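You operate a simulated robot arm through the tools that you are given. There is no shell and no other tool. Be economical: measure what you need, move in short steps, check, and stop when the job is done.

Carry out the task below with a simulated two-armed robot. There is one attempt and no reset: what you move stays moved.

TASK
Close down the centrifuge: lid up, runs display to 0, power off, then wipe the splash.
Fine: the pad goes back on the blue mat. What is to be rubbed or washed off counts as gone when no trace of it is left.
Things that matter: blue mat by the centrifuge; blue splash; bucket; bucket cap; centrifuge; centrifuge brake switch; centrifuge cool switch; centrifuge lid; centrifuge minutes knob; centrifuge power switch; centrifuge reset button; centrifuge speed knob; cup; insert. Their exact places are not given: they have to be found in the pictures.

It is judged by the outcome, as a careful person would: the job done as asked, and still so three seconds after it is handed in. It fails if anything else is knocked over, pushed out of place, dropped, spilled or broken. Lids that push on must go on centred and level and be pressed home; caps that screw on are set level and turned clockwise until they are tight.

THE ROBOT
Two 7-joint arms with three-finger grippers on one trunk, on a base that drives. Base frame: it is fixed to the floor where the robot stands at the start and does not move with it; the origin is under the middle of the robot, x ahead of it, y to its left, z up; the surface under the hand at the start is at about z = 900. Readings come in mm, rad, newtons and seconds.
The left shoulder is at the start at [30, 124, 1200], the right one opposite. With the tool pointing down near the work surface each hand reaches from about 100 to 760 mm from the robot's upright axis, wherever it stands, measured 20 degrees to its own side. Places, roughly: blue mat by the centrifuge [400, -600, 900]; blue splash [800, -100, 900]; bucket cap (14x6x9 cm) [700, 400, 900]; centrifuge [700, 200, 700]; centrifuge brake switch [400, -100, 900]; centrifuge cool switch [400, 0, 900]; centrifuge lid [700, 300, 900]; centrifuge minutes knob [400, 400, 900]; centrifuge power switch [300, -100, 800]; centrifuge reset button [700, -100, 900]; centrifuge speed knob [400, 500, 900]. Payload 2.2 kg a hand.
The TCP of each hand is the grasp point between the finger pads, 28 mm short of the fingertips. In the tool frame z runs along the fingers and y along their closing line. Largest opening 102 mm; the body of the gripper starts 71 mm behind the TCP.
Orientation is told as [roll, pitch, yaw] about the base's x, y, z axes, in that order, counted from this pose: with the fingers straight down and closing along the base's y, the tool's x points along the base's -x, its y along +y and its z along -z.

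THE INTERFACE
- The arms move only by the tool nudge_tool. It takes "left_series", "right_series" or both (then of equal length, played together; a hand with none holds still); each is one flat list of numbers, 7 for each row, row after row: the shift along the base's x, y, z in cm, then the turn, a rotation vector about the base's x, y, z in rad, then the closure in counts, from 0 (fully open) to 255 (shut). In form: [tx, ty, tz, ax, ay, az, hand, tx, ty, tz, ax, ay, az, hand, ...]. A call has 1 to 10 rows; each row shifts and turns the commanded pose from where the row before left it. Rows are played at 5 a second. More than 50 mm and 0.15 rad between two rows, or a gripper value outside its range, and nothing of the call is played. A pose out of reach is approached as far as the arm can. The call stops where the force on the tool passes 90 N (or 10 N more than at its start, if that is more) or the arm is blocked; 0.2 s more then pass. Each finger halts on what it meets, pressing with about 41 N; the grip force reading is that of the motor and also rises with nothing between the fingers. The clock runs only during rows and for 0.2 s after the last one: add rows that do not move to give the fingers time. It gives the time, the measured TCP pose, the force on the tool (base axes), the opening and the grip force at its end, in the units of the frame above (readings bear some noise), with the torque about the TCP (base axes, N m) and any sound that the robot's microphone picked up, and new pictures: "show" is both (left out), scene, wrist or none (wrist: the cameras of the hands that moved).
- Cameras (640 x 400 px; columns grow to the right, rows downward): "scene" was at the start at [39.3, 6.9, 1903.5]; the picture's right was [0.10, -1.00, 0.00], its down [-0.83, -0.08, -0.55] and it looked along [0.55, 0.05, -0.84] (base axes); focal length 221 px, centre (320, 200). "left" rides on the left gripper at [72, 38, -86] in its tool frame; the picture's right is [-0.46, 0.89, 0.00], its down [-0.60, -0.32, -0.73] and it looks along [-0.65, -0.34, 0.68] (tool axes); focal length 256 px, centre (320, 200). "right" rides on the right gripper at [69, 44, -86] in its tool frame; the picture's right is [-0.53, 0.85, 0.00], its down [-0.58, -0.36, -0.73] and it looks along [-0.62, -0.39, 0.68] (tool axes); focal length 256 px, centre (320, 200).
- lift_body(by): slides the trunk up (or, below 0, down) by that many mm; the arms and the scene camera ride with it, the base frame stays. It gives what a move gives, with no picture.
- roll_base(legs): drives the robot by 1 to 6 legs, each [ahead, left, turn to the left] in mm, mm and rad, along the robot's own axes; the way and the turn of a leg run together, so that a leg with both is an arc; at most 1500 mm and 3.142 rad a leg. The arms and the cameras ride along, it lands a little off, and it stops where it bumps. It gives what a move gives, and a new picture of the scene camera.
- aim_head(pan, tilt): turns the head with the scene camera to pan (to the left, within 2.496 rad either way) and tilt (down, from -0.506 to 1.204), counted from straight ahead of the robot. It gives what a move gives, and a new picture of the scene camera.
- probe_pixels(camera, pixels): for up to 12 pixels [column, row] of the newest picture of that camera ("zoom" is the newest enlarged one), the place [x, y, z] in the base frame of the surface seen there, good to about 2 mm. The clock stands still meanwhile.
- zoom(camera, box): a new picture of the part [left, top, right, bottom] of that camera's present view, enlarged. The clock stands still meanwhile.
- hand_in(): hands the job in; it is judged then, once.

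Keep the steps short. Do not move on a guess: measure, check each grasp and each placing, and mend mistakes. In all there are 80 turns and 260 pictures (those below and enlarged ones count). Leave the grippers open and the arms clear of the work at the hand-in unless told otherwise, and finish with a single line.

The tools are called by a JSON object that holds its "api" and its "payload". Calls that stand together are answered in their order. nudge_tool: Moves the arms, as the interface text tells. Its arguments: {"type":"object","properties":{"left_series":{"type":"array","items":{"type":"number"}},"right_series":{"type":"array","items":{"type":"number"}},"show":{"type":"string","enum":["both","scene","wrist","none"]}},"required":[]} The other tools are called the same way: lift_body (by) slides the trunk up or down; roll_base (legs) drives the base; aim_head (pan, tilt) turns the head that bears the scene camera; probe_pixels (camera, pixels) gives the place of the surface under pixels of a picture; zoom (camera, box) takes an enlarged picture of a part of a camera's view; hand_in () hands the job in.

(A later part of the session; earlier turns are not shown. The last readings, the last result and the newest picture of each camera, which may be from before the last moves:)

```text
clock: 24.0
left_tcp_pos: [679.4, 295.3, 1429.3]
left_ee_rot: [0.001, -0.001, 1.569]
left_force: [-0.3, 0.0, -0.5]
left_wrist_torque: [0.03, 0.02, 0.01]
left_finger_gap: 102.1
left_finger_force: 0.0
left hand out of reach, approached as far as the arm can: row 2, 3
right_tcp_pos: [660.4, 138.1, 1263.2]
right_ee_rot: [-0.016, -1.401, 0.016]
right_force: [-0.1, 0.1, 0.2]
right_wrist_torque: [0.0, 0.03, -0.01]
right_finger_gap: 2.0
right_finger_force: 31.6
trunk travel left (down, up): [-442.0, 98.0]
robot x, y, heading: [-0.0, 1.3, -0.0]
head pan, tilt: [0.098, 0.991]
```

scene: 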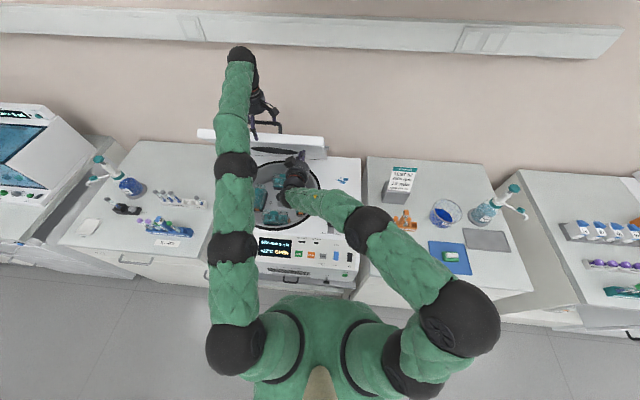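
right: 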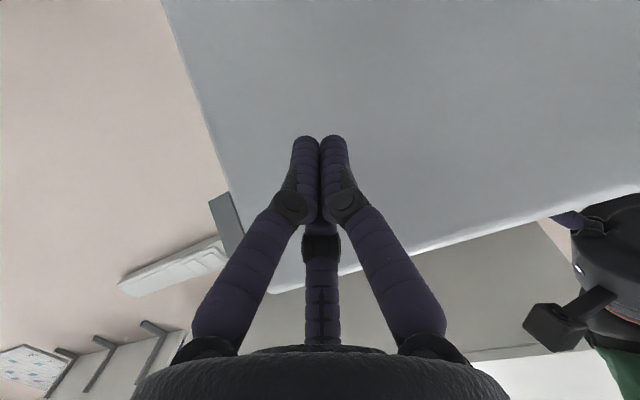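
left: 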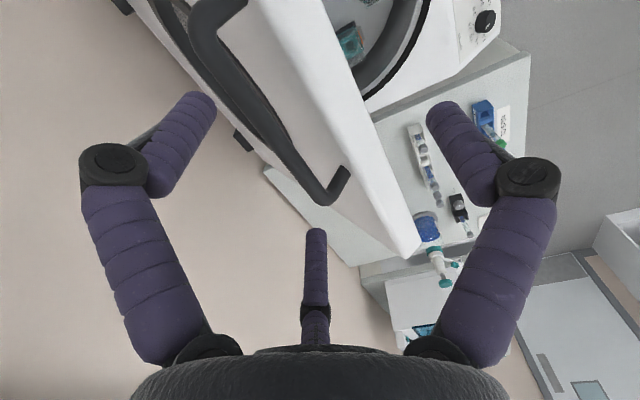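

The left hand is clear above the bar. The left retreats first, then the right pushes the lid on, 35 mm per step.

{"api": "nudge_tool", "payload": {"left_series": [-4.5, 0, 0, 0, 0, 0, 0, -4.5, 0, 0, 0, 0, 0, 0, -4.5, 0, 0, 0, 0, 0, 0, -4, 0, 0, 0, 0, 0, 0, -4, 1, 0, 0, 0, 0, 0, 0, 0, 0, 0, 0, 0, 0, 0, 0, 0, 0, 0, 0, 0], "right_series": [0, 0, 0, 0, 0, 0, 255, 0, 0, 0, 0, 0, 0, 255, 3.0, 0, 0, 0, 0, 0, 255, 3.5, 0, 0, 0, 0, 0, 255, 3.5, 0, 0, 0, 0, 0, 255, 3.5, 0, 0, 0, 0, 0, 255, 0, 0, 0, 0, 0, 0, 255]}}

```text
clock: 25.6
left_tcp_pos: [464.0, 306.7, 1430.0]
left_ee_rot: [-0.002, 0.0, 1.572]
left_force: [-1.0, 0.5, -0.1]
left_wrist_torque: [-0.01, -0.03, -0.03]
left_finger_gap: 102.1
left_finger_force: 0.1
left hand out of reach, approached as far as the arm can: row 1
right_tcp_pos: [792.2, 140.0, 1263.1]
right_ee_rot: [-0.014, -1.402, 0.016]
right_force: [-0.7, 0.1, 0.8]
right_wrist_torque: [0.01, 0.0, 0.01]
right_finger_gap: 2.1
right_finger_force: 31.4
trunk travel left (down, up): [-442.0, 98.0]
robot x, y, heading: [1.0, 4.0, 0.004]
head pan, tilt: [0.098, 0.991]
```

scene: 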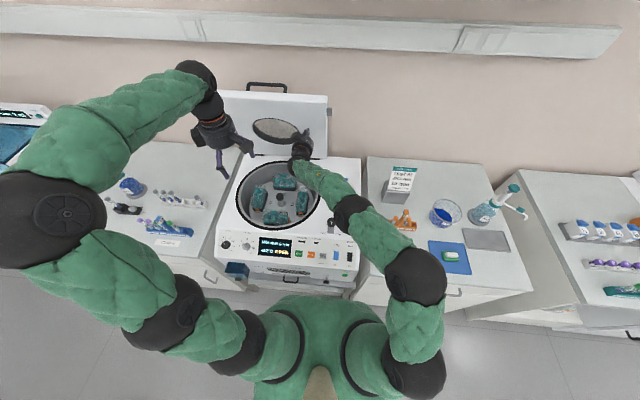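
right: 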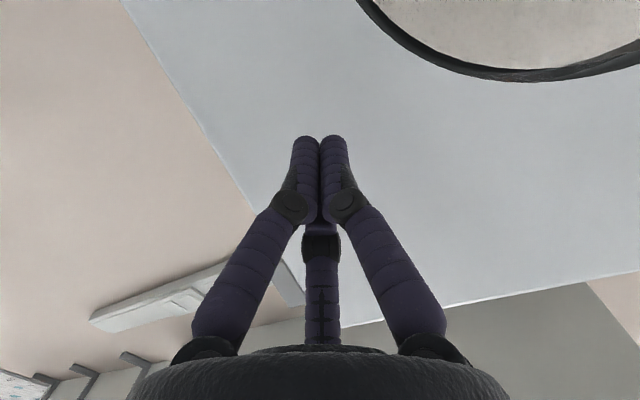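
left: 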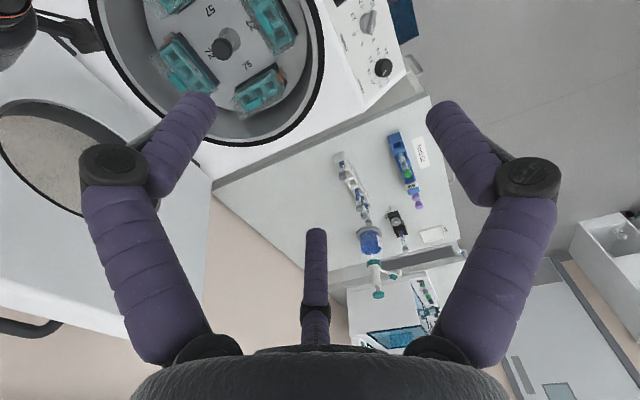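

The lid is up at around 70°. I'll measure its plane before pushing further.

{"api": "probe_pixels", "payload": {"camera": "right", "pixels": [[340, 60], [380, 140], [420, 220], [310, 125], [335, 140]]}}

{"api": "probe_pixels", "payload": {"camera": "scene", "pixels": [[250, 110], [250, 140], [320, 105], [320, 140], [267, 85]]}}

```text
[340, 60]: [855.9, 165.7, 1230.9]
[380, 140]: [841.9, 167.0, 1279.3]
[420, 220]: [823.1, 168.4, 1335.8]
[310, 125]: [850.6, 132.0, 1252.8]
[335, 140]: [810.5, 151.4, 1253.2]
```

```text
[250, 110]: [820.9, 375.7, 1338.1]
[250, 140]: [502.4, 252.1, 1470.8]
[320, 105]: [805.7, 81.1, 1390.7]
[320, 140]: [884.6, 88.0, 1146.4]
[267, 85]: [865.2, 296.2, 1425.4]
```

The lid is at about 73°, just ahead of the tips. I'll push another 14 cm gently.

{"api": "nudge_tool", "payload": {"right_series": [3.0, 0, 0, 0, 0, 0, 255, 3, 0, 0, 0, 0, 0, 255, 3, 0, 0, 0, 0, 0, 255, 3, 0, 0, 0, 0, 0, 255, 1.5, 0, 0, 0, 0, 0, 255, 0, 0, 0, 0, 0, 0, 255]}}

```text
clock: 26.2
left_tcp_pos: [452.9, 303.6, 1433.2]
left_ee_rot: [-0.005, -0.001, 1.57]
left_force: [1.4, -0.2, 0.0]
left_wrist_torque: [-0.01, 0.06, 0.04]
left_finger_gap: 101.7
left_finger_force: 0.1
right_tcp_pos: [823.1, 149.9, 1246.3]
right_ee_rot: [-0.066, -1.376, 0.081]
right_force: [-112.8, -9.9, 11.1]
right_wrist_torque: [0.07, -0.25, -0.39]
right_finger_gap: 2.0
right_finger_force: 31.3
trunk travel left (down, up): [-442.0, 98.0]
robot x, y, heading: [-2.0, -3.0, 0.004]
head pan, tilt: [0.098, 0.991]
stopped in row 3 (right hand): the force on the tool passed its limit at 119 N (the readings are from after the stop); the commanded pose is now the measured one
```

scene: 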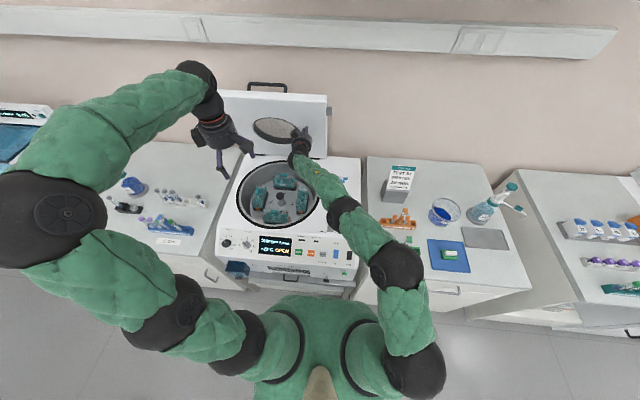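
right: 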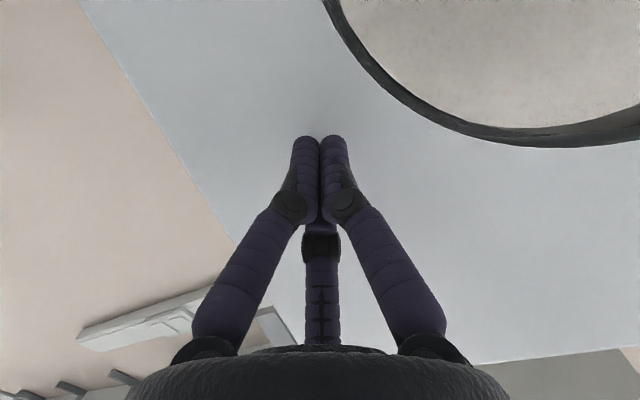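

The force jumped to 119 N at about 75°: that is the lid's stop. I'll back off along -x and watch that the lid stays up.

{"api": "nudge_tool", "payload": {"right_series": [-4, 0, 0, 0, 0, 0, 255, -4.5, 0, 0, 0, 0, 0, 255, -4.5, -1, 0, 0, 0, 0, 255, -4.5, -2, 0, 0, 0, 0, 255, -2, -3, 0, 0, 0, 0, 255, 0, 0, 0, 0, 0, 0, 255], "show": "scene"}}

{"api": "nudge_tool", "payload": {"right_series": [0, -2.3, 0, 0, 0.14, 0, 255, 0, -2.3, 0, 0, 0.14, 0, 255, 0, -2.3, 0, 0, 0.14, 0, 255, 0, -2.3, 0, 0, 0.14, 0, 255, 0, -2.3, 0, 0, 0.14, 0, 255, 0, -2.3, 0, 0, 0.14, 0, 255, 0, -2.3, 0, 0, 0.14, 0, 255, 0, -2.3, 0, 0, 0.14, 0, 255, 0, -2, 0, 0, 0.14, 0, 255, 0, 0, 0, 0, 0.12, 0, 255]}}

```text
clock: 27.6
left_tcp_pos: [464.7, 307.2, 1429.1]
left_ee_rot: [-0.003, 0.0, 1.57]
left_force: [0.1, 0.1, -0.4]
left_wrist_torque: [-0.02, -0.01, 0.02]
left_finger_gap: 102.1
left_finger_force: 0.1
right_tcp_pos: [642.4, 87.4, 1241.9]
right_ee_rot: [-0.055, -1.375, 0.061]
right_force: [0.2, 0.3, -1.3]
right_wrist_torque: [0.03, 0.0, 0.0]
right_finger_gap: 2.0
right_finger_force: 31.3
trunk travel left (down, up): [-442.0, 98.0]
robot x, y, heading: [-3.8, 0.9, 0.004]
head pan, tilt: [0.098, 0.991]
```

scene: 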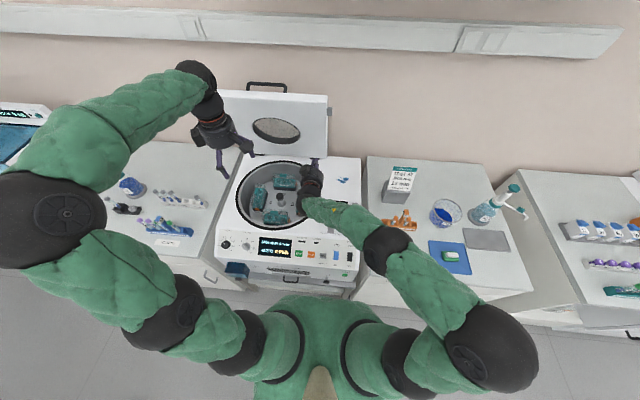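

```text
clock: 29.8
left_tcp_pos: [465.0, 306.9, 1429.4]
left_ee_rot: [0.001, 0.0, 1.572]
left_force: [0.6, -0.7, 0.2]
left_wrist_torque: [-0.01, 0.01, -0.04]
left_finger_gap: 102.0
left_finger_force: 0.2
right_tcp_pos: [644.0, -118.1, 1242.7]
right_ee_rot: [0.007, 0.01, 0.011]
right_force: [1.0, 0.2, -0.3]
right_wrist_torque: [-0.01, 0.05, 0.01]
right_finger_gap: 2.1
right_finger_force: 31.3
trunk travel left (down, up): [-442.0, 98.0]
robot x, y, heading: [-1.5, 1.5, -0.0]
head pan, tilt: [0.098, 0.991]
```

scene: 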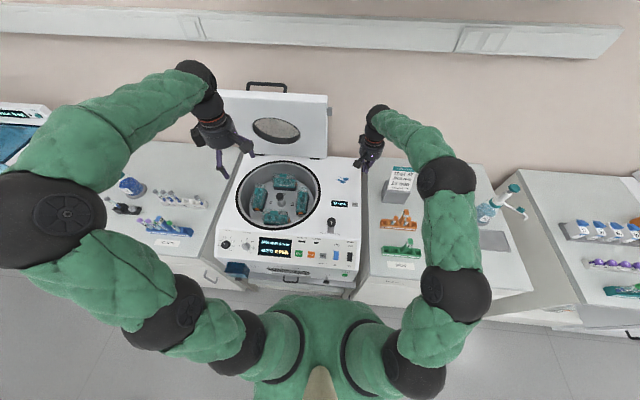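
right: 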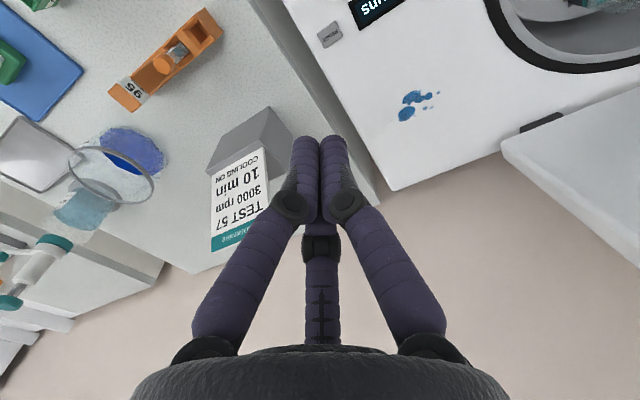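

The lid stays up. I'll measure the reset button at (330,35) in the right view and the outline of the splash.

{"api": "probe_pixels", "payload": {"camera": "right", "pixels": [[330, 35], [320, 38], [340, 28], [405, 113], [438, 93], [415, 97], [400, 100], [350, 60]]}}

{"api": "zoom", "payload": {"camera": "right", "box": [300, 0, 460, 130]}}

```text
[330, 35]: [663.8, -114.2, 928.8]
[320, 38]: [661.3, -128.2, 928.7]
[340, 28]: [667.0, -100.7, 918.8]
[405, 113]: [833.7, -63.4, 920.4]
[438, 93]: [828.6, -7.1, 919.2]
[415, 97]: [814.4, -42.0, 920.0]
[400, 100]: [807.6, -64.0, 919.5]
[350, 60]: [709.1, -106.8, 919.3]
```

```text
3.08 times, centred on (380, 65) of right
```

zoom: 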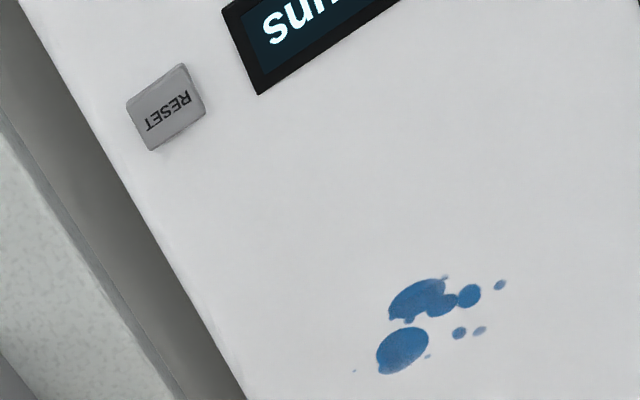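

Reset is at (664,-113), top at 929. I'll come down over it with shut fingers, stopping about 15 mm above.

{"api": "nudge_tool", "payload": {"right_series": [0.3, 0.1, -3.8, 0, 0, 0, 255, 0.3, 0.1, -3.8, 0, 0, 0, 255, 0.3, 0.1, -3.8, 0, 0, 0, 255, 0.3, 0.1, -3.8, 0, 0, 0, 255, 0.3, 0.1, -3.8, 0, 0, 0, 255, 0.3, 0, -3.8, 0, 0, 0, 255, 0.2, 0, -3.7, 0, 0, 0, 255, 0, 0, 0, 0, 0, 0, 255], "show": "wrist"}}

```text
clock: 31.6
left_tcp_pos: [463.5, 306.5, 1430.3]
left_ee_rot: [-0.002, 0.0, 1.571]
left_force: [-1.1, 0.1, 0.3]
left_wrist_torque: [0.02, -0.03, 0.02]
left_finger_gap: 102.0
left_finger_force: 0.0
right_tcp_pos: [666.3, -112.9, 977.5]
right_ee_rot: [0.007, 0.003, 0.011]
right_force: [-0.8, -0.4, -0.4]
right_wrist_torque: [0.01, 0.02, -0.01]
right_finger_gap: 2.2
right_finger_force: 31.5
trunk travel left (down, up): [-442.0, 98.0]
robot x, y, heading: [-2.6, -1.5, -0.002]
head pan, tilt: [0.098, 0.991]
```

right: 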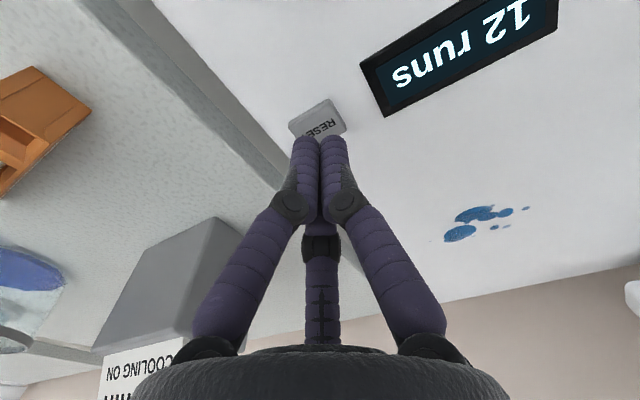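

The tips line up with the button. I'll press down in small steps, 26 mm in all (about 6 mm of travel), hold, and lift.

{"api": "nudge_tool", "payload": {"right_series": [0, 0, -1, 0, 0, 0, 255, 0, 0, -0.6, 0, 0, 0, 255, 0, 0, -0.4, 0, 0, 0, 255, 0, 0, -0.3, 0, 0, 0, 255, 0, 0, -0.3, 0, 0, 0, 255, 0, 0, 0, 0, 0, 0, 255], "show": "wrist"}}

```text
clock: 33.0
left_tcp_pos: [464.3, 306.7, 1429.8]
left_ee_rot: [-0.001, 0.0, 1.572]
left_force: [0.3, 0.1, -0.9]
left_wrist_torque: [-0.01, 0.0, -0.01]
left_finger_gap: 101.9
left_finger_force: 0.1
right_tcp_pos: [664.2, -113.1, 952.6]
right_ee_rot: [0.005, 0.004, 0.01]
right_force: [-1.1, -0.1, 1.2]
right_wrist_torque: [-0.04, 0.0, -0.02]
right_finger_gap: 2.3
right_finger_force: 31.9
trunk travel left (down, up): [-442.0, 98.0]
robot x, y, heading: [-3.2, 1.6, 0.0]
head pan, tilt: [0.098, 0.991]
```

right: 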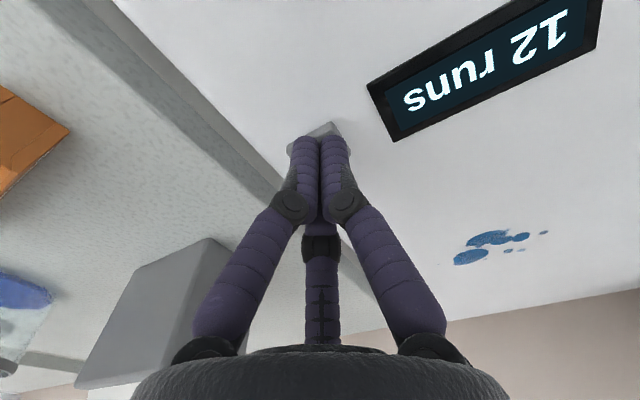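

Almost no force so far and it still reads 12, so I'll press a little further.

{"api": "nudge_tool", "payload": {"right_series": [0, 0, -0.3, 0, 0, 0, 255, 0, 0, -0.2, 0, 0, 0, 255, 0, 0, -0.2, 0, 0, 0, 255, 0, 0, 0, 0, 0, 0, 255], "show": "wrist"}}

```text
clock: 34.0
left_tcp_pos: [463.3, 306.5, 1430.2]
left_ee_rot: [-0.003, 0.0, 1.569]
left_force: [0.3, 0.1, -0.3]
left_wrist_torque: [-0.02, -0.01, 0.01]
left_finger_gap: 102.3
left_finger_force: 0.1
right_tcp_pos: [662.8, -113.0, 948.7]
right_ee_rot: [0.005, 0.003, 0.01]
right_force: [-0.7, 1.5, 13.2]
right_wrist_torque: [0.0, -0.03, 0.02]
right_finger_gap: 6.2
right_finger_force: 31.4
trunk travel left (down, up): [-442.0, 98.0]
robot x, y, heading: [-1.7, 5.4, -0.0]
head pan, tilt: [0.098, 0.991]
heard: click
```

right: 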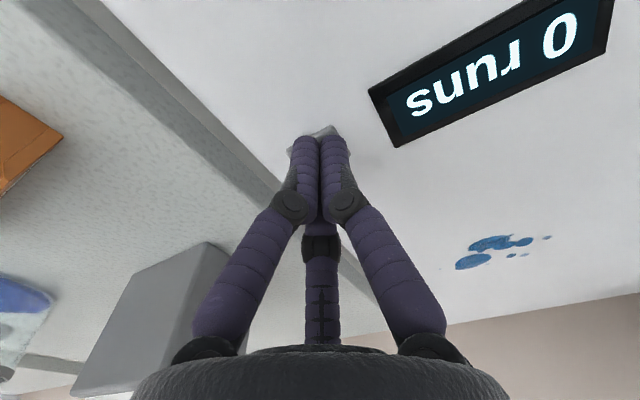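

A click, and the display reads "0 runs". I'll lift off and retreat, then inspect the power switch.

{"api": "nudge_tool", "payload": {"right_series": [0, 0, 3, 0, 0, 0, 255, 0, -1, 4, 0, 0, 0, 255, -3, -3, 2, 0, 0, 0, 255, -3, -3, 2, 0, 0, 0, 255, -3, -3, 0, 0, 0, 0, 255, -4, -2, 0, 0, 0, 0, 255, -4, -2, 0, 0, 0, 0, 255, -4, -2, 0, 0, 0, 0, 255]}}

{"api": "zoom", "payload": {"camera": "scene", "box": [310, 245, 370, 285]}}

{"api": "probe_pixels", "payload": {"camera": "zoom", "pixels": [[364, 258], [364, 275], [330, 260], [330, 290], [330, 320], [400, 290], [250, 260], [350, 266], [378, 266], [330, 220]]}}

```text
clock: 35.8
left_tcp_pos: [462.7, 305.4, 1430.2]
left_ee_rot: [-0.003, 0.001, 1.571]
left_force: [0.0, -0.5, -0.2]
left_wrist_torque: [0.03, 0.01, -0.01]
left_finger_gap: 101.8
left_finger_force: 0.1
right_tcp_pos: [450.0, -275.6, 1056.5]
right_ee_rot: [0.008, 0.003, 0.01]
right_force: [-0.2, -0.2, -0.2]
right_wrist_torque: [0.04, 0.02, 0.01]
right_finger_gap: 2.1
right_finger_force: 31.1
trunk travel left (down, up): [-442.0, 98.0]
robot x, y, heading: [-5.3, 0.9, 0.0]
head pan, tilt: [0.098, 0.991]
```

scene: 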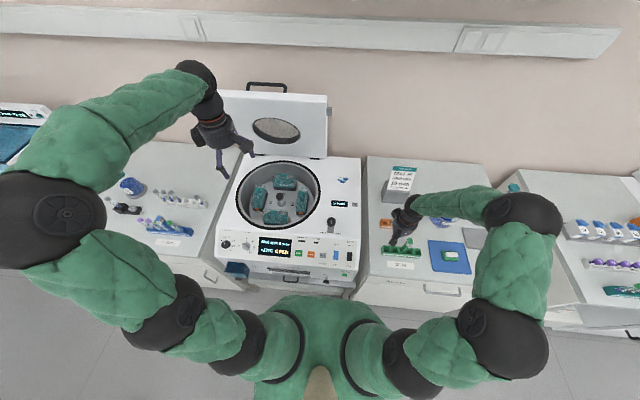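
right: 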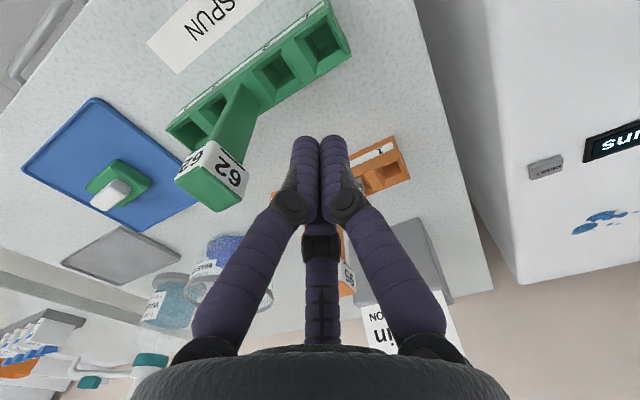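

```text
10.00 times, centred on (340, 265) of scene
```

zoom: 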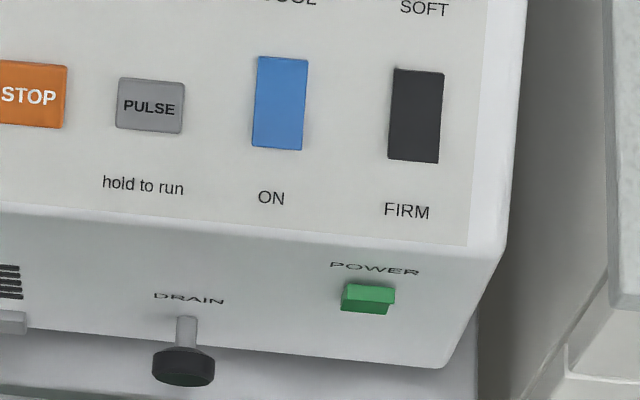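

```text
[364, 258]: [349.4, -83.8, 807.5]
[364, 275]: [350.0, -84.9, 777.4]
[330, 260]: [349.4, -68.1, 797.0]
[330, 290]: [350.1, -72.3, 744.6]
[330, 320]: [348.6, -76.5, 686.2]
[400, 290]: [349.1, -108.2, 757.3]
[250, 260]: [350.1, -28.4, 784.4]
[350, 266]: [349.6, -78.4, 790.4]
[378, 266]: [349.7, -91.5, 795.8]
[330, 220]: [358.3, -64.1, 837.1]
```

The front face is vertical at x=350, and the green POWER switch sticks out of it at y≈-88, z≈770. That is too close to work in front of, so I'll back the base up 300 mm and look at it squarely.

{"api": "roll_base", "payload": {"legs": [[-300, 0, 0]]}}

{"api": "aim_head", "payload": {"pan": -0.1, "tilt": 0.95}}

```text
clock: 37.9
left_tcp_pos: [164.4, 305.9, 1430.1]
left_ee_rot: [-0.001, -0.002, 1.565]
left_force: [0.5, -0.1, 0.7]
left_wrist_torque: [0.01, 0.01, -0.01]
left_finger_gap: 101.7
left_finger_force: 0.1
right_tcp_pos: [150.4, -275.3, 1056.2]
right_ee_rot: [0.006, 0.003, 0.007]
right_force: [0.0, -0.3, -0.1]
right_wrist_torque: [0.05, 0.03, 0.02]
right_finger_gap: 1.9
right_finger_force: 31.1
trunk travel left (down, up): [-442.0, 98.0]
robot x, y, heading: [-300.8, 1.6, -0.005]
head pan, tilt: [0.098, 0.991]
```

scene: 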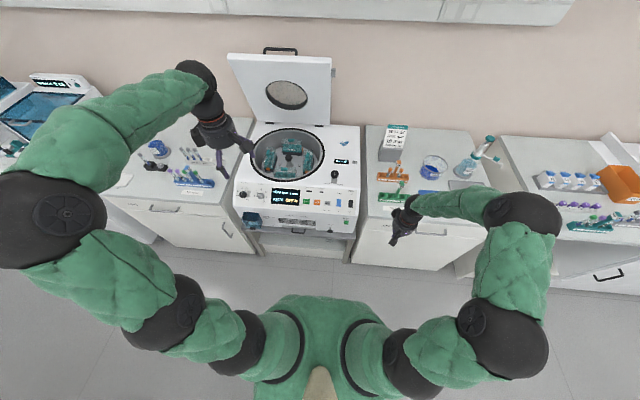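

```text
clock: 38.6
left_tcp_pos: [165.3, 305.3, 1431.5]
left_ee_rot: [-0.002, 0.0, 1.566]
left_force: [-1.3, 0.6, 0.6]
left_wrist_torque: [-0.01, 0.0, -0.02]
left_finger_gap: 101.7
left_finger_force: 0.0
right_tcp_pos: [150.6, -274.9, 1056.8]
right_ee_rot: [0.008, 0.005, 0.007]
right_force: [0.3, -0.6, -0.1]
right_wrist_torque: [0.03, -0.01, -0.02]
right_finger_gap: 2.1
right_finger_force: 31.1
trunk travel left (down, up): [-442.0, 98.0]
robot x, y, heading: [-303.1, 2.8, -0.005]
head pan, tilt: [-0.099, 0.949]
```

scene: 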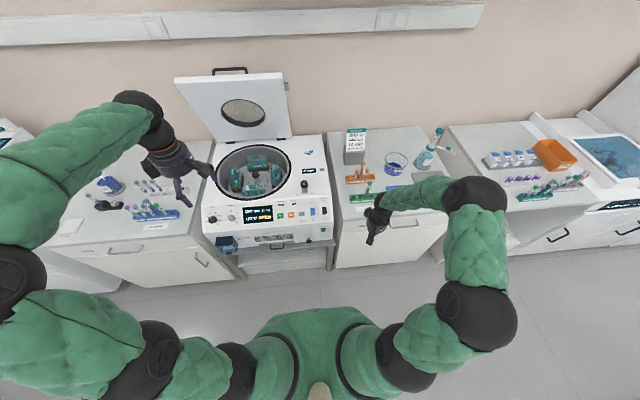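

{"api": "zoom", "payload": {"camera": "scene", "box": [300, 215, 350, 247]}}

{"api": "probe_pixels", "payload": {"camera": "zoom", "pixels": [[320, 200], [300, 160], [300, 300]]}}

{"api": "nudge_tool", "payload": {"right_series": [0, 2, -2.5, 0, -0.14, 0, 255, 0, 2, -2.5, 0, -0.14, 0, 255, 0, 2, -2.5, 0, -0.14, 0, 255, 0, 2, -2.5, 0, -0.14, 0, 255, 0, 2, -2.5, 0, -0.14, 0, 255, 0, 2, -2.5, 0, -0.14, 0, 255, 0, 2, -2.5, 0, -0.14, 0, 255, 0, 2, -2.5, 0, -0.14, 0, 255, 0, 1.5, -2.5, 0, -0.14, 0, 255, 0, 0, -2.5, 0, -0.14, 0, 255], "show": "wrist"}}

```text
12.50 times, centred on (325, 231) of scene
```

zoom: 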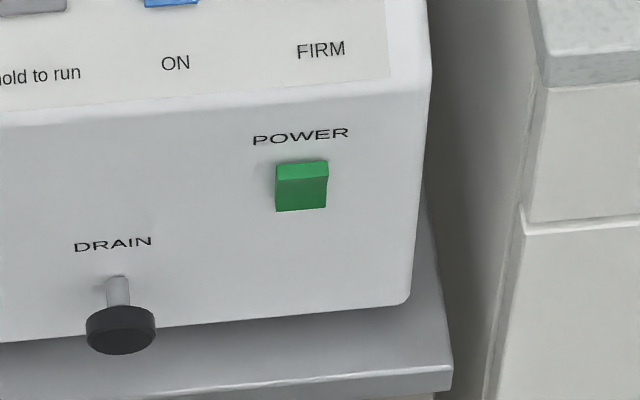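

```text
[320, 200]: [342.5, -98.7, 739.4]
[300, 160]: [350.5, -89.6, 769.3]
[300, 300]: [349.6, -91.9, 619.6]
```

```text
clock: 40.8
left_tcp_pos: [166.4, 304.2, 1430.2]
left_ee_rot: [-0.001, -0.002, 1.568]
left_force: [0.2, 0.3, 0.3]
left_wrist_torque: [0.01, 0.02, 0.0]
left_finger_gap: 102.3
left_finger_force: 0.1
right_tcp_pos: [162.3, -15.1, 901.6]
right_ee_rot: [-0.072, -1.255, 0.039]
right_force: [-0.7, -0.4, 0.1]
right_wrist_torque: [-0.01, -0.03, 0.01]
right_finger_gap: 2.2
right_finger_force: 31.1
right hand out of reach, approached as far as the arm can: row 3, 4, 6, 7, 8, 9, 10
trunk travel left (down, up): [-442.0, 98.0]
robot x, y, heading: [-301.3, -0.8, -0.001]
head pan, tilt: [-0.099, 0.949]
```

right: 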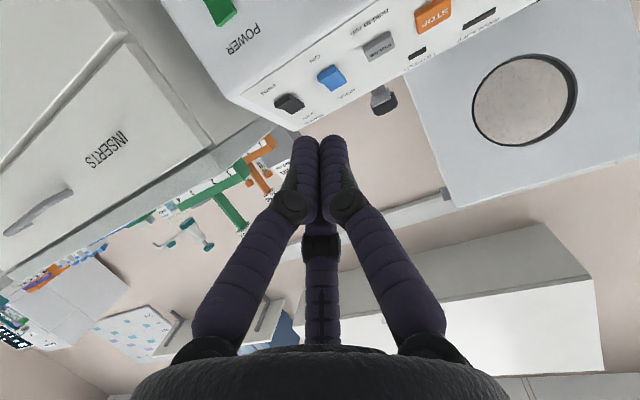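

The reach is awkward this low with the shoulder at 1200. I'll raise the hand again, then lower the trunk 300 mm so the arm can point straight at the switch.

{"api": "nudge_tool", "payload": {"right_series": [0, 0, 4.5, 0, 0, 0, 255, 0, 0, 4.5, 0, 0, 0, 255, 0, 0, 4.5, 0, 0, 0, 255, 0, 0, 4.5, 0, 0, 0, 255, 0, 0, 4.5, 0, 0, 0, 255, 0, 0, 4.5, 0, 0, 0, 255], "show": "none"}}

{"api": "lift_body", "payload": {"by": -300}}

{"api": "nudge_tool", "payload": {"right_series": [0, 0, 0, 0, 0, 0, 255]}}

```text
clock: 42.2
left_tcp_pos: [164.6, 303.7, 1429.9]
left_ee_rot: [-0.001, 0.001, 1.568]
left_force: [-1.2, -0.6, 0.3]
left_wrist_torque: [-0.01, -0.01, 0.01]
left_finger_gap: 102.0
left_finger_force: 0.1
right_tcp_pos: [158.7, -14.3, 1170.2]
right_ee_rot: [-0.072, -1.252, 0.042]
right_force: [0.1, 0.6, -0.7]
right_wrist_torque: [0.03, -0.02, 0.01]
right_finger_gap: 1.8
right_finger_force: 31.9
trunk travel left (down, up): [-442.0, 98.0]
robot x, y, heading: [-302.1, 3.7, -0.003]
head pan, tilt: [-0.099, 0.949]
```

```text
clock: 45.2
left_tcp_pos: [165.6, 305.7, 1129.3]
left_ee_rot: [-0.001, -0.001, 1.568]
left_force: [0.3, -0.4, 0.2]
left_wrist_torque: [-0.01, 0.02, 0.01]
left_finger_gap: 101.9
left_finger_force: 0.0
right_tcp_pos: [159.8, -14.3, 871.2]
right_ee_rot: [-0.072, -1.252, 0.04]
right_force: [-0.6, 0.0, 0.7]
right_wrist_torque: [0.0, 0.04, 0.0]
right_finger_gap: 2.0
right_finger_force: 32.0
trunk travel left (down, up): [-142.0, 398.0]
robot x, y, heading: [-301.3, 3.2, 0.002]
head pan, tilt: [-0.099, 0.949]
```

```text
clock: 45.6
left_tcp_pos: [165.4, 305.0, 1130.1]
left_ee_rot: [-0.001, 0.001, 1.567]
left_force: [0.1, 0.2, -0.2]
left_wrist_torque: [-0.01, 0.0, 0.01]
left_finger_gap: 101.8
left_finger_force: 0.0
right_tcp_pos: [159.6, -15.0, 870.7]
right_ee_rot: [-0.075, -1.254, 0.041]
right_force: [0.2, 0.5, 0.3]
right_wrist_torque: [0.0, -0.01, 0.01]
right_finger_gap: 2.3
right_finger_force: 31.3
trunk travel left (down, up): [-142.0, 398.0]
robot x, y, heading: [-303.8, 1.1, -0.002]
head pan, tilt: [-0.099, 0.949]
```

scene: 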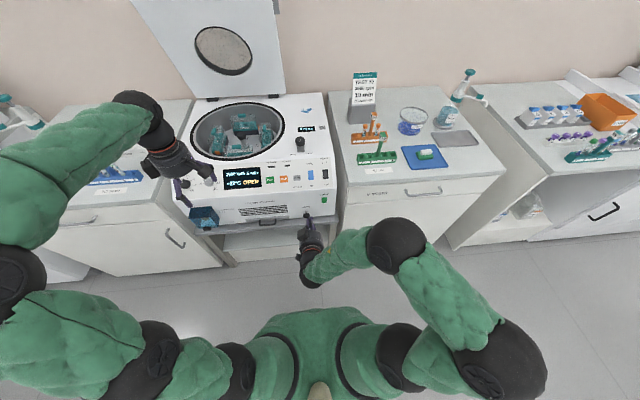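
right: 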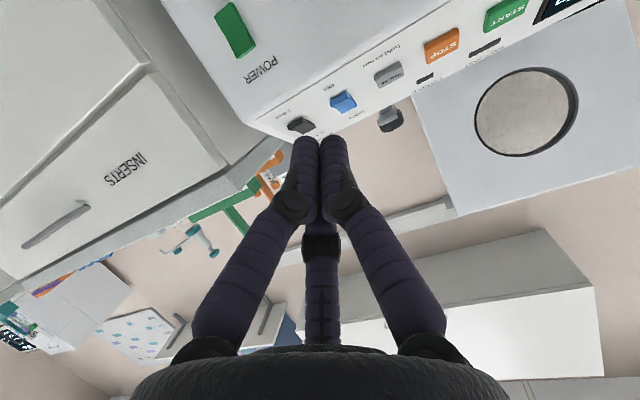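

Now the switch is in plain view. I'll enlarge it in both cameras and measure it.

{"api": "zoom", "payload": {"camera": "right", "box": [195, 0, 275, 80]}}

{"api": "probe_pixels", "payload": {"camera": "zoom", "pixels": [[150, 50], [150, 80], [190, 80], [230, 100], [270, 120], [310, 160], [300, 190], [180, 140], [270, 210], [220, 170], [100, 150]]}}

{"api": "zoom", "payload": {"camera": "scene", "box": [300, 160, 340, 215]}}

```text
5.00 times, centred on (235, 40) of right
```

zoom: 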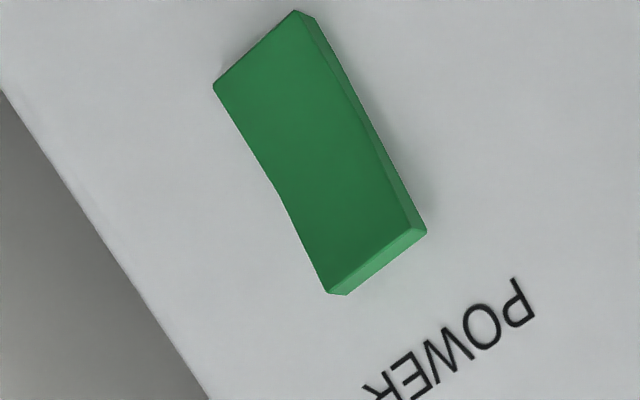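

```text
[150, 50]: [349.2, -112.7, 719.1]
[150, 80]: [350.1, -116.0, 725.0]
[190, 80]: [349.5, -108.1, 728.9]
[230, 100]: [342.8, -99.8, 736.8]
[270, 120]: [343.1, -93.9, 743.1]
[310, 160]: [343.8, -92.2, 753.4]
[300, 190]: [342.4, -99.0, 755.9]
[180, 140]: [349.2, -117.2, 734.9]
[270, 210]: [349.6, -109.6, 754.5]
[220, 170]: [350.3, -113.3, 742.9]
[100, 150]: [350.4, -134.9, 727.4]
```

```text
7.27 times, centred on (320, 188) of scene
```

zoom: 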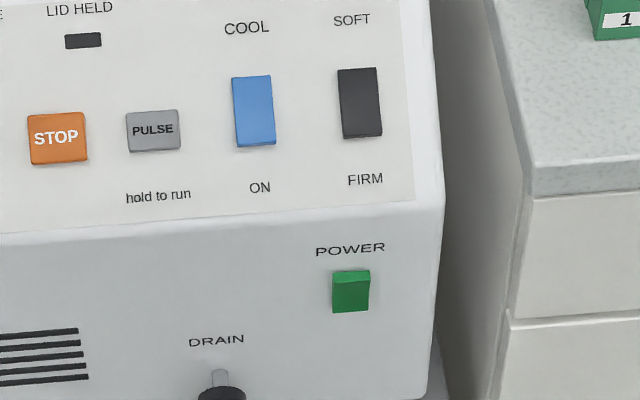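

It is a rocker about z 728–770 at y≈-97. I'll measure which half stands proud.

{"api": "zoom", "payload": {"camera": "right", "box": [210, 0, 260, 60]}}

{"api": "probe_pixels", "payload": {"camera": "zoom", "pixels": [[230, 60], [250, 90], [270, 130], [290, 170], [310, 210], [330, 260], [345, 290], [350, 310], [235, 40], [340, 325]]}}

```text
6.67 times, centred on (235, 30) of right
```

zoom: 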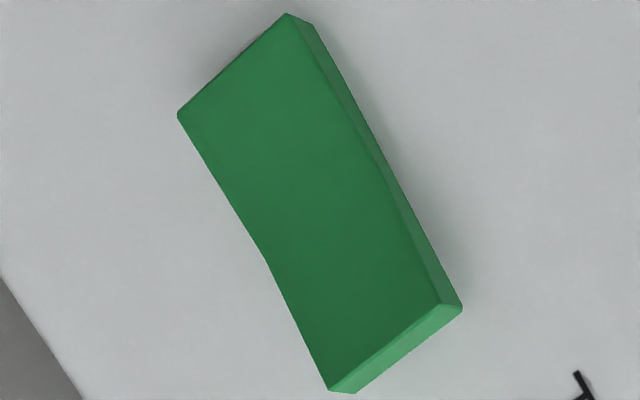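

```text
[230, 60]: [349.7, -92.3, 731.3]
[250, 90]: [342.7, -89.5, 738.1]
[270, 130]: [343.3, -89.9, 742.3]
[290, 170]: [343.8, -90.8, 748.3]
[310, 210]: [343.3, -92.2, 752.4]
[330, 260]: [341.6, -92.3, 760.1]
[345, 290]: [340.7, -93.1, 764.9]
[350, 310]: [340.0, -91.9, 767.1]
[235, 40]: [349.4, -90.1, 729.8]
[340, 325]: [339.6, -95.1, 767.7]
```

The top half stands proud (x≈340 against 343), so the bottom (ON) is pressed in, as with COOL's ON at the bottom. Off means pressing the top half near y=-92, z≈765. I'll line up about 20 mm short of it.

{"api": "nudge_tool", "payload": {"right_series": [1.5, -1.27, -1.7, 0, -0.1, 0, 255, 1.5, -1.27, -1.7, 0, -0.1, 0, 255, 1.5, -1.27, -1.7, 0, -0.1, 0, 255, 1.5, -1.27, -1.7, 0, 0, 0, 255, 1.5, -1.27, -1.7, 0, 0, 0, 255, 1.5, -1.27, -1.7, 0, 0, 0, 255, 0, 0, 0, 0, 0, 0, 255]}}

```text
clock: 47.2
left_tcp_pos: [166.2, 304.0, 1129.4]
left_ee_rot: [0.0, 0.0, 1.566]
left_force: [0.8, 0.2, -0.2]
left_wrist_torque: [0.01, -0.01, 0.03]
left_finger_gap: 102.1
left_finger_force: 0.0
right_tcp_pos: [221.3, -33.4, 805.3]
right_ee_rot: [-0.566, -1.545, 0.521]
right_force: [-0.1, -0.1, 0.2]
right_wrist_torque: [-0.02, -0.03, -0.01]
right_finger_gap: 2.0
right_finger_force: 31.7
right hand out of reach, approached as far as the arm can: row 3, 4, 5, 6
trunk travel left (down, up): [-142.0, 398.0]
robot x, y, heading: [-299.5, 3.4, -0.004]
head pan, tilt: [-0.099, 0.949]
```

scene: 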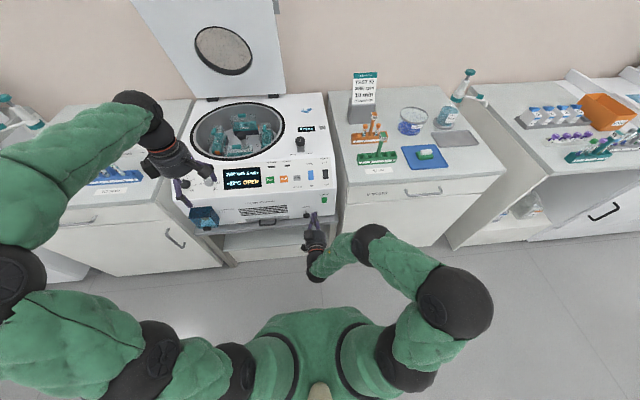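
right: 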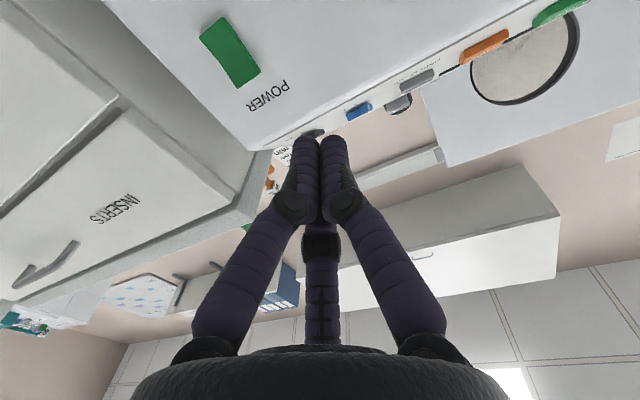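

An arm joint limit holds the hand off to the left when it is fully level. A half-tilted tool pointing forward and down is enough to press the top half, so I'll tip it back about 0.7 rad.

{"api": "nudge_tool", "payload": {"right_series": [0, 0, 0, 0, 0.14, 0, 255, 0, 0, 0, 0, 0.14, 0, 255, 0, 0, 0, 0, 0.14, 0, 255, 0, 0, 0, 0, 0.14, 0, 255, 0, 0, 0, 0, 0.14, 0, 255, 0, 0, 0, 0, 0, 0, 255], "show": "wrist"}}

```text
clock: 48.6
left_tcp_pos: [165.0, 305.3, 1129.4]
left_ee_rot: [0.001, 0.0, 1.566]
left_force: [0.6, 0.5, -0.2]
left_wrist_torque: [0.02, 0.01, 0.01]
left_finger_gap: 102.2
left_finger_force: 0.0
right_tcp_pos: [221.7, -35.1, 804.6]
right_ee_rot: [-0.049, -0.852, 0.019]
right_force: [0.5, 0.5, 0.5]
right_wrist_torque: [0.0, -0.01, 0.0]
right_finger_gap: 2.2
right_finger_force: 31.9
trunk travel left (down, up): [-142.0, 398.0]
robot x, y, heading: [-302.7, 3.6, -0.004]
head pan, tilt: [-0.099, 0.949]
```

right: 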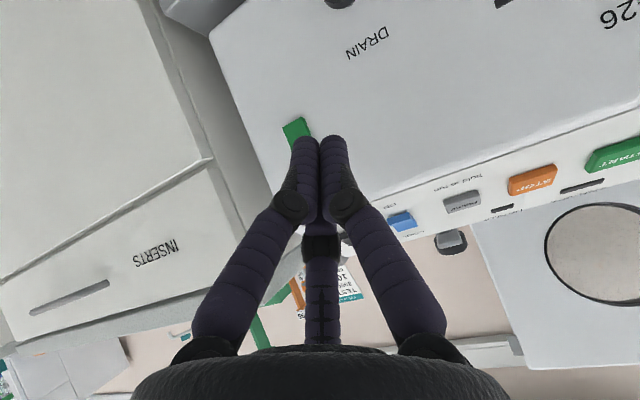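

The hand is now free at pitch -0.85. I'll line up with the tips at about (322,-92,768), 18 mm short of the rocker's top half.

{"api": "nudge_tool", "payload": {"right_series": [2, -1.9, -0.5, 0, 0, 0, 255, 2.5, -1.9, -0.5, 0, 0, 0, 255, 2.5, -1.9, -0.5, 0, 0, 0, 255, 0.6, 0, 0, 0, 0, 0, 255, 0, 0, 0, 0, 0, 0, 255]}}

{"api": "zoom", "payload": {"camera": "right", "box": [260, 80, 380, 180]}}

{"api": "zoom", "payload": {"camera": "scene", "box": [290, 170, 350, 230]}}

```text
clock: 49.8
left_tcp_pos: [165.0, 304.8, 1129.4]
left_ee_rot: [0.001, 0.001, 1.566]
left_force: [-0.4, 0.3, -0.2]
left_wrist_torque: [-0.01, 0.05, 0.02]
left_finger_gap: 101.9
left_finger_force: 0.0
right_tcp_pos: [296.1, -92.4, 789.4]
right_ee_rot: [-0.048, -0.851, 0.018]
right_force: [0.4, 0.1, -0.5]
right_wrist_torque: [0.01, 0.0, -0.03]
right_finger_gap: 2.2
right_finger_force: 31.3
trunk travel left (down, up): [-142.0, 398.0]
robot x, y, heading: [-301.9, -0.5, -0.002]
head pan, tilt: [-0.099, 0.949]
```

scene: 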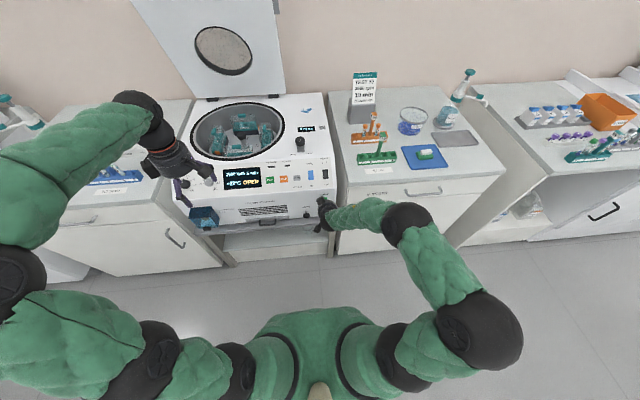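
right: 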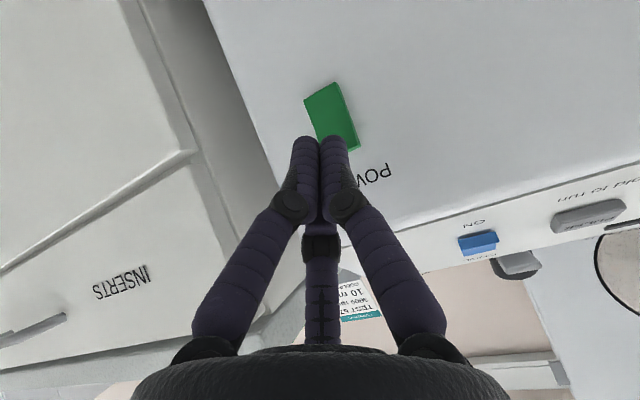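

```text
4.00 times, centred on (320, 130) of right
```

zoom: 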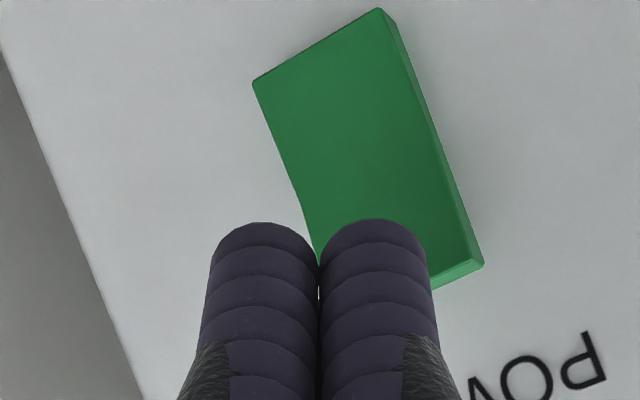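

```text
6.67 times, centred on (320, 200) of scene
```

zoom: 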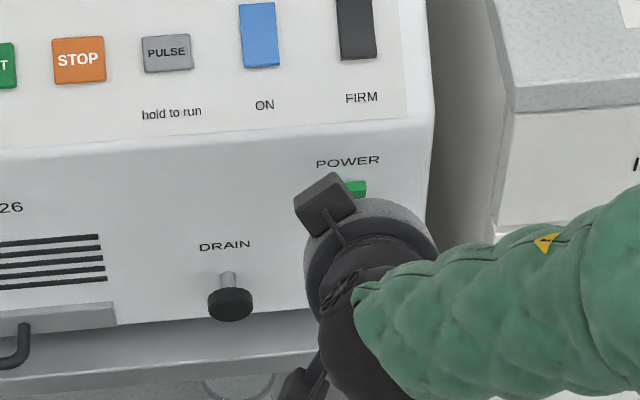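

Aligned with the top half. I'll push forward in small steps and listen for a click.

{"api": "nudge_tool", "payload": {"right_series": [1.2, 0, 0, 0, 0, 0, 255, 0.5, 0, 0, 0, 0, 0, 255, 0.3, 0, 0, 0, 0, 0, 255, 0.3, 0, 0, 0, 0, 0, 255, 0.3, 0, 0, 0, 0, 0, 255, 0, 0, 0, 0, 0, 0, 255]}}

```text
clock: 51.2
left_tcp_pos: [165.3, 305.6, 1130.8]
left_ee_rot: [-0.002, 0.0, 1.568]
left_force: [-0.7, -0.1, 0.3]
left_wrist_torque: [0.01, -0.01, -0.02]
left_finger_gap: 101.8
left_finger_force: 0.1
right_tcp_pos: [320.6, -91.7, 789.8]
right_ee_rot: [-0.049, -0.853, 0.018]
right_force: [-2.5, -0.6, 2.9]
right_wrist_torque: [0.02, -0.02, 0.02]
right_finger_gap: 2.1
right_finger_force: 31.8
trunk travel left (down, up): [-142.0, 398.0]
robot x, y, heading: [-302.1, 3.5, -0.003]
head pan, tilt: [-0.099, 0.949]
```

scene: 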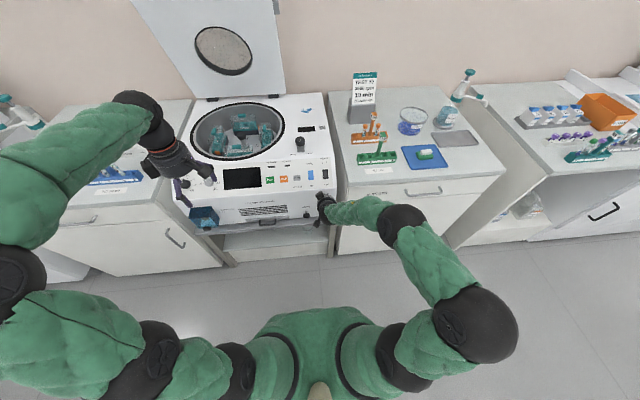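
right: 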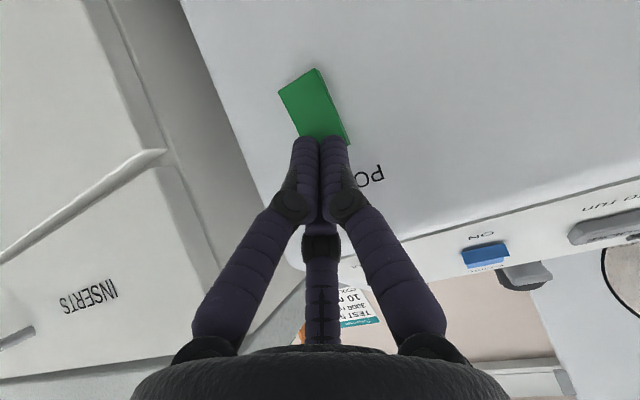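

Both displays went dark: the power is off. I'll withdraw, tip the hand back to straight down, raise the trunk, and take a closer look at the centrifuge.

{"api": "nudge_tool", "payload": {"right_series": [-3, 0, 0.5, 0, 0, 0, 255, -4, 0, 1, 0, 0, 0, 255, -4, -1, 2, 0, 0.14, 0, 255, -2, -1, 2, 0, 0.14, 0, 255, 0, -2, 2, 0, 0.14, 0, 255, 0, -2, 3, 0, 0.14, 0, 100, 0, -2, 3, 0, 0.14, 0, 100, 0, -2, 3, 0, 0.15, 0, 100, 0, 0, 2, 0, 0, 0, 100], "show": "scene"}}

{"api": "zoom", "payload": {"camera": "scene", "box": [180, 90, 350, 220]}}

{"api": "lift_body", "payload": {"by": 300}}

{"api": "roll_base", "payload": {"legs": [[300, 0, 0]]}}

```text
clock: 53.2
left_tcp_pos: [165.3, 304.9, 1130.6]
left_ee_rot: [-0.001, 0.0, 1.568]
left_force: [-0.2, 0.0, -0.5]
left_wrist_torque: [-0.02, -0.01, 0.0]
left_finger_gap: 102.1
left_finger_force: 0.0
right_tcp_pos: [191.1, -191.0, 975.7]
right_ee_rot: [-0.032, -0.002, 0.012]
right_force: [-0.4, -0.4, -0.3]
right_wrist_torque: [0.01, 0.01, 0.0]
right_finger_gap: 62.0
right_finger_force: 0.0
trunk travel left (down, up): [-142.0, 398.0]
robot x, y, heading: [-302.5, 2.8, -0.007]
head pan, tilt: [-0.099, 0.949]
```

scene: 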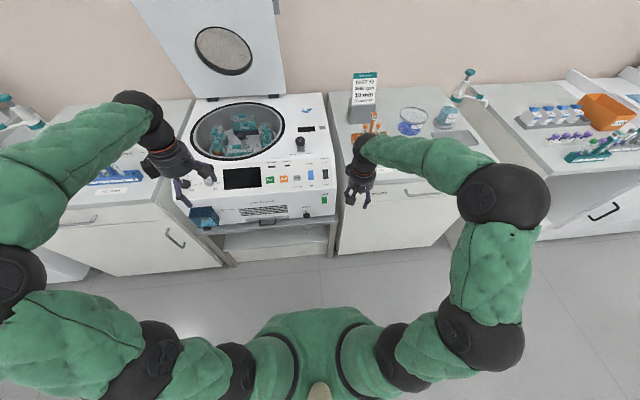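

```text
3.08 times, centred on (265, 155) of scene
```

zoom: 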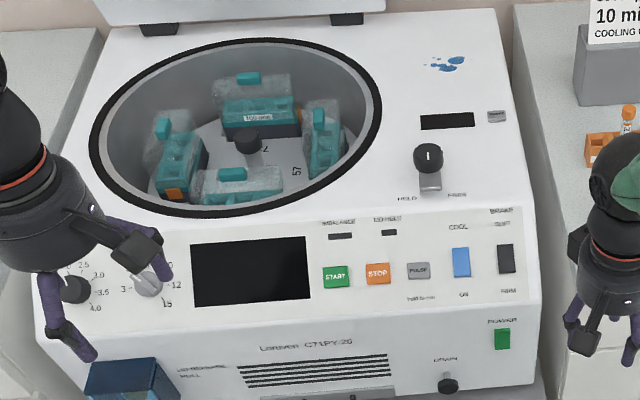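

```text
clock: 56.2
left_tcp_pos: [165.2, 304.3, 1428.9]
left_ee_rot: [0.0, 0.0, 1.565]
left_force: [0.2, -0.7, 0.6]
left_wrist_torque: [0.0, 0.03, 0.0]
left_finger_gap: 102.0
left_finger_force: 0.1
right_tcp_pos: [191.7, -190.7, 1274.1]
right_ee_rot: [-0.037, -0.003, 0.01]
right_force: [0.0, -0.9, -0.1]
right_wrist_torque: [0.01, 0.01, -0.03]
right_finger_gap: 61.8
right_finger_force: 0.1
trunk travel left (down, up): [-442.0, 98.0]
robot x, y, heading: [-302.3, -1.3, -0.004]
head pan, tilt: [-0.099, 0.949]
```

```text
clock: 58.2
left_tcp_pos: [462.5, 303.9, 1430.3]
left_ee_rot: [-0.001, -0.001, 1.566]
left_force: [0.0, -0.3, -0.6]
left_wrist_torque: [0.02, 0.0, 0.01]
left_finger_gap: 102.0
left_finger_force: 0.1
right_tcp_pos: [488.6, -190.7, 1273.9]
right_ee_rot: [-0.034, -0.005, 0.013]
right_force: [-0.3, -1.2, 0.0]
right_wrist_torque: [-0.02, -0.01, 0.02]
right_finger_gap: 61.9
right_finger_force: 0.1
trunk travel left (down, up): [-442.0, 98.0]
robot x, y, heading: [-5.2, 1.7, -0.002]
head pan, tilt: [-0.099, 0.949]
```

scene: 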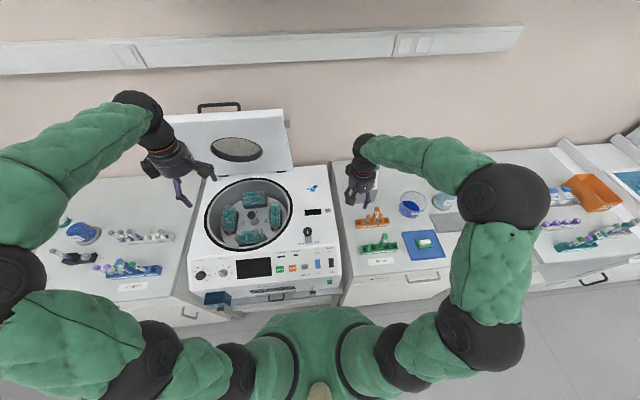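

Power off, lid up. Next, the pad on the blue mat at (424,243): I'll enlarge it and measure it.

{"api": "zoom", "payload": {"camera": "scene", "box": [390, 215, 460, 270]}}

{"api": "probe_pixels", "payload": {"camera": "zoom", "pixels": [[310, 250], [275, 250], [350, 240], [310, 225], [315, 275], [240, 260], [380, 275], [130, 210], [490, 190], [520, 370], [150, 400], [310, 300]]}}

```text
7.27 times, centred on (425, 242) of scene
```

zoom: 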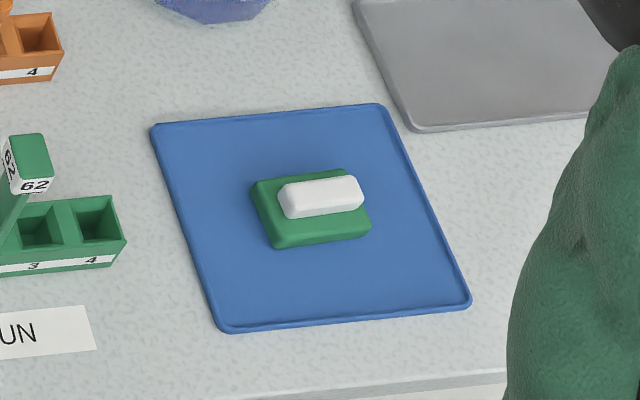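

```text
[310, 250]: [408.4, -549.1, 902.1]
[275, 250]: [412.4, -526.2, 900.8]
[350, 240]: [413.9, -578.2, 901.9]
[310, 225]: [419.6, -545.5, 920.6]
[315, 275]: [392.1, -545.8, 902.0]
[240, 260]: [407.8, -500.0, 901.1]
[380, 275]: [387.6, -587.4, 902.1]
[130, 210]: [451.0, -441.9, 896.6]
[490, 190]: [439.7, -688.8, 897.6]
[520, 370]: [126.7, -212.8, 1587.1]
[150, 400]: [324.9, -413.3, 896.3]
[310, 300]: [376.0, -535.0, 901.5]
```

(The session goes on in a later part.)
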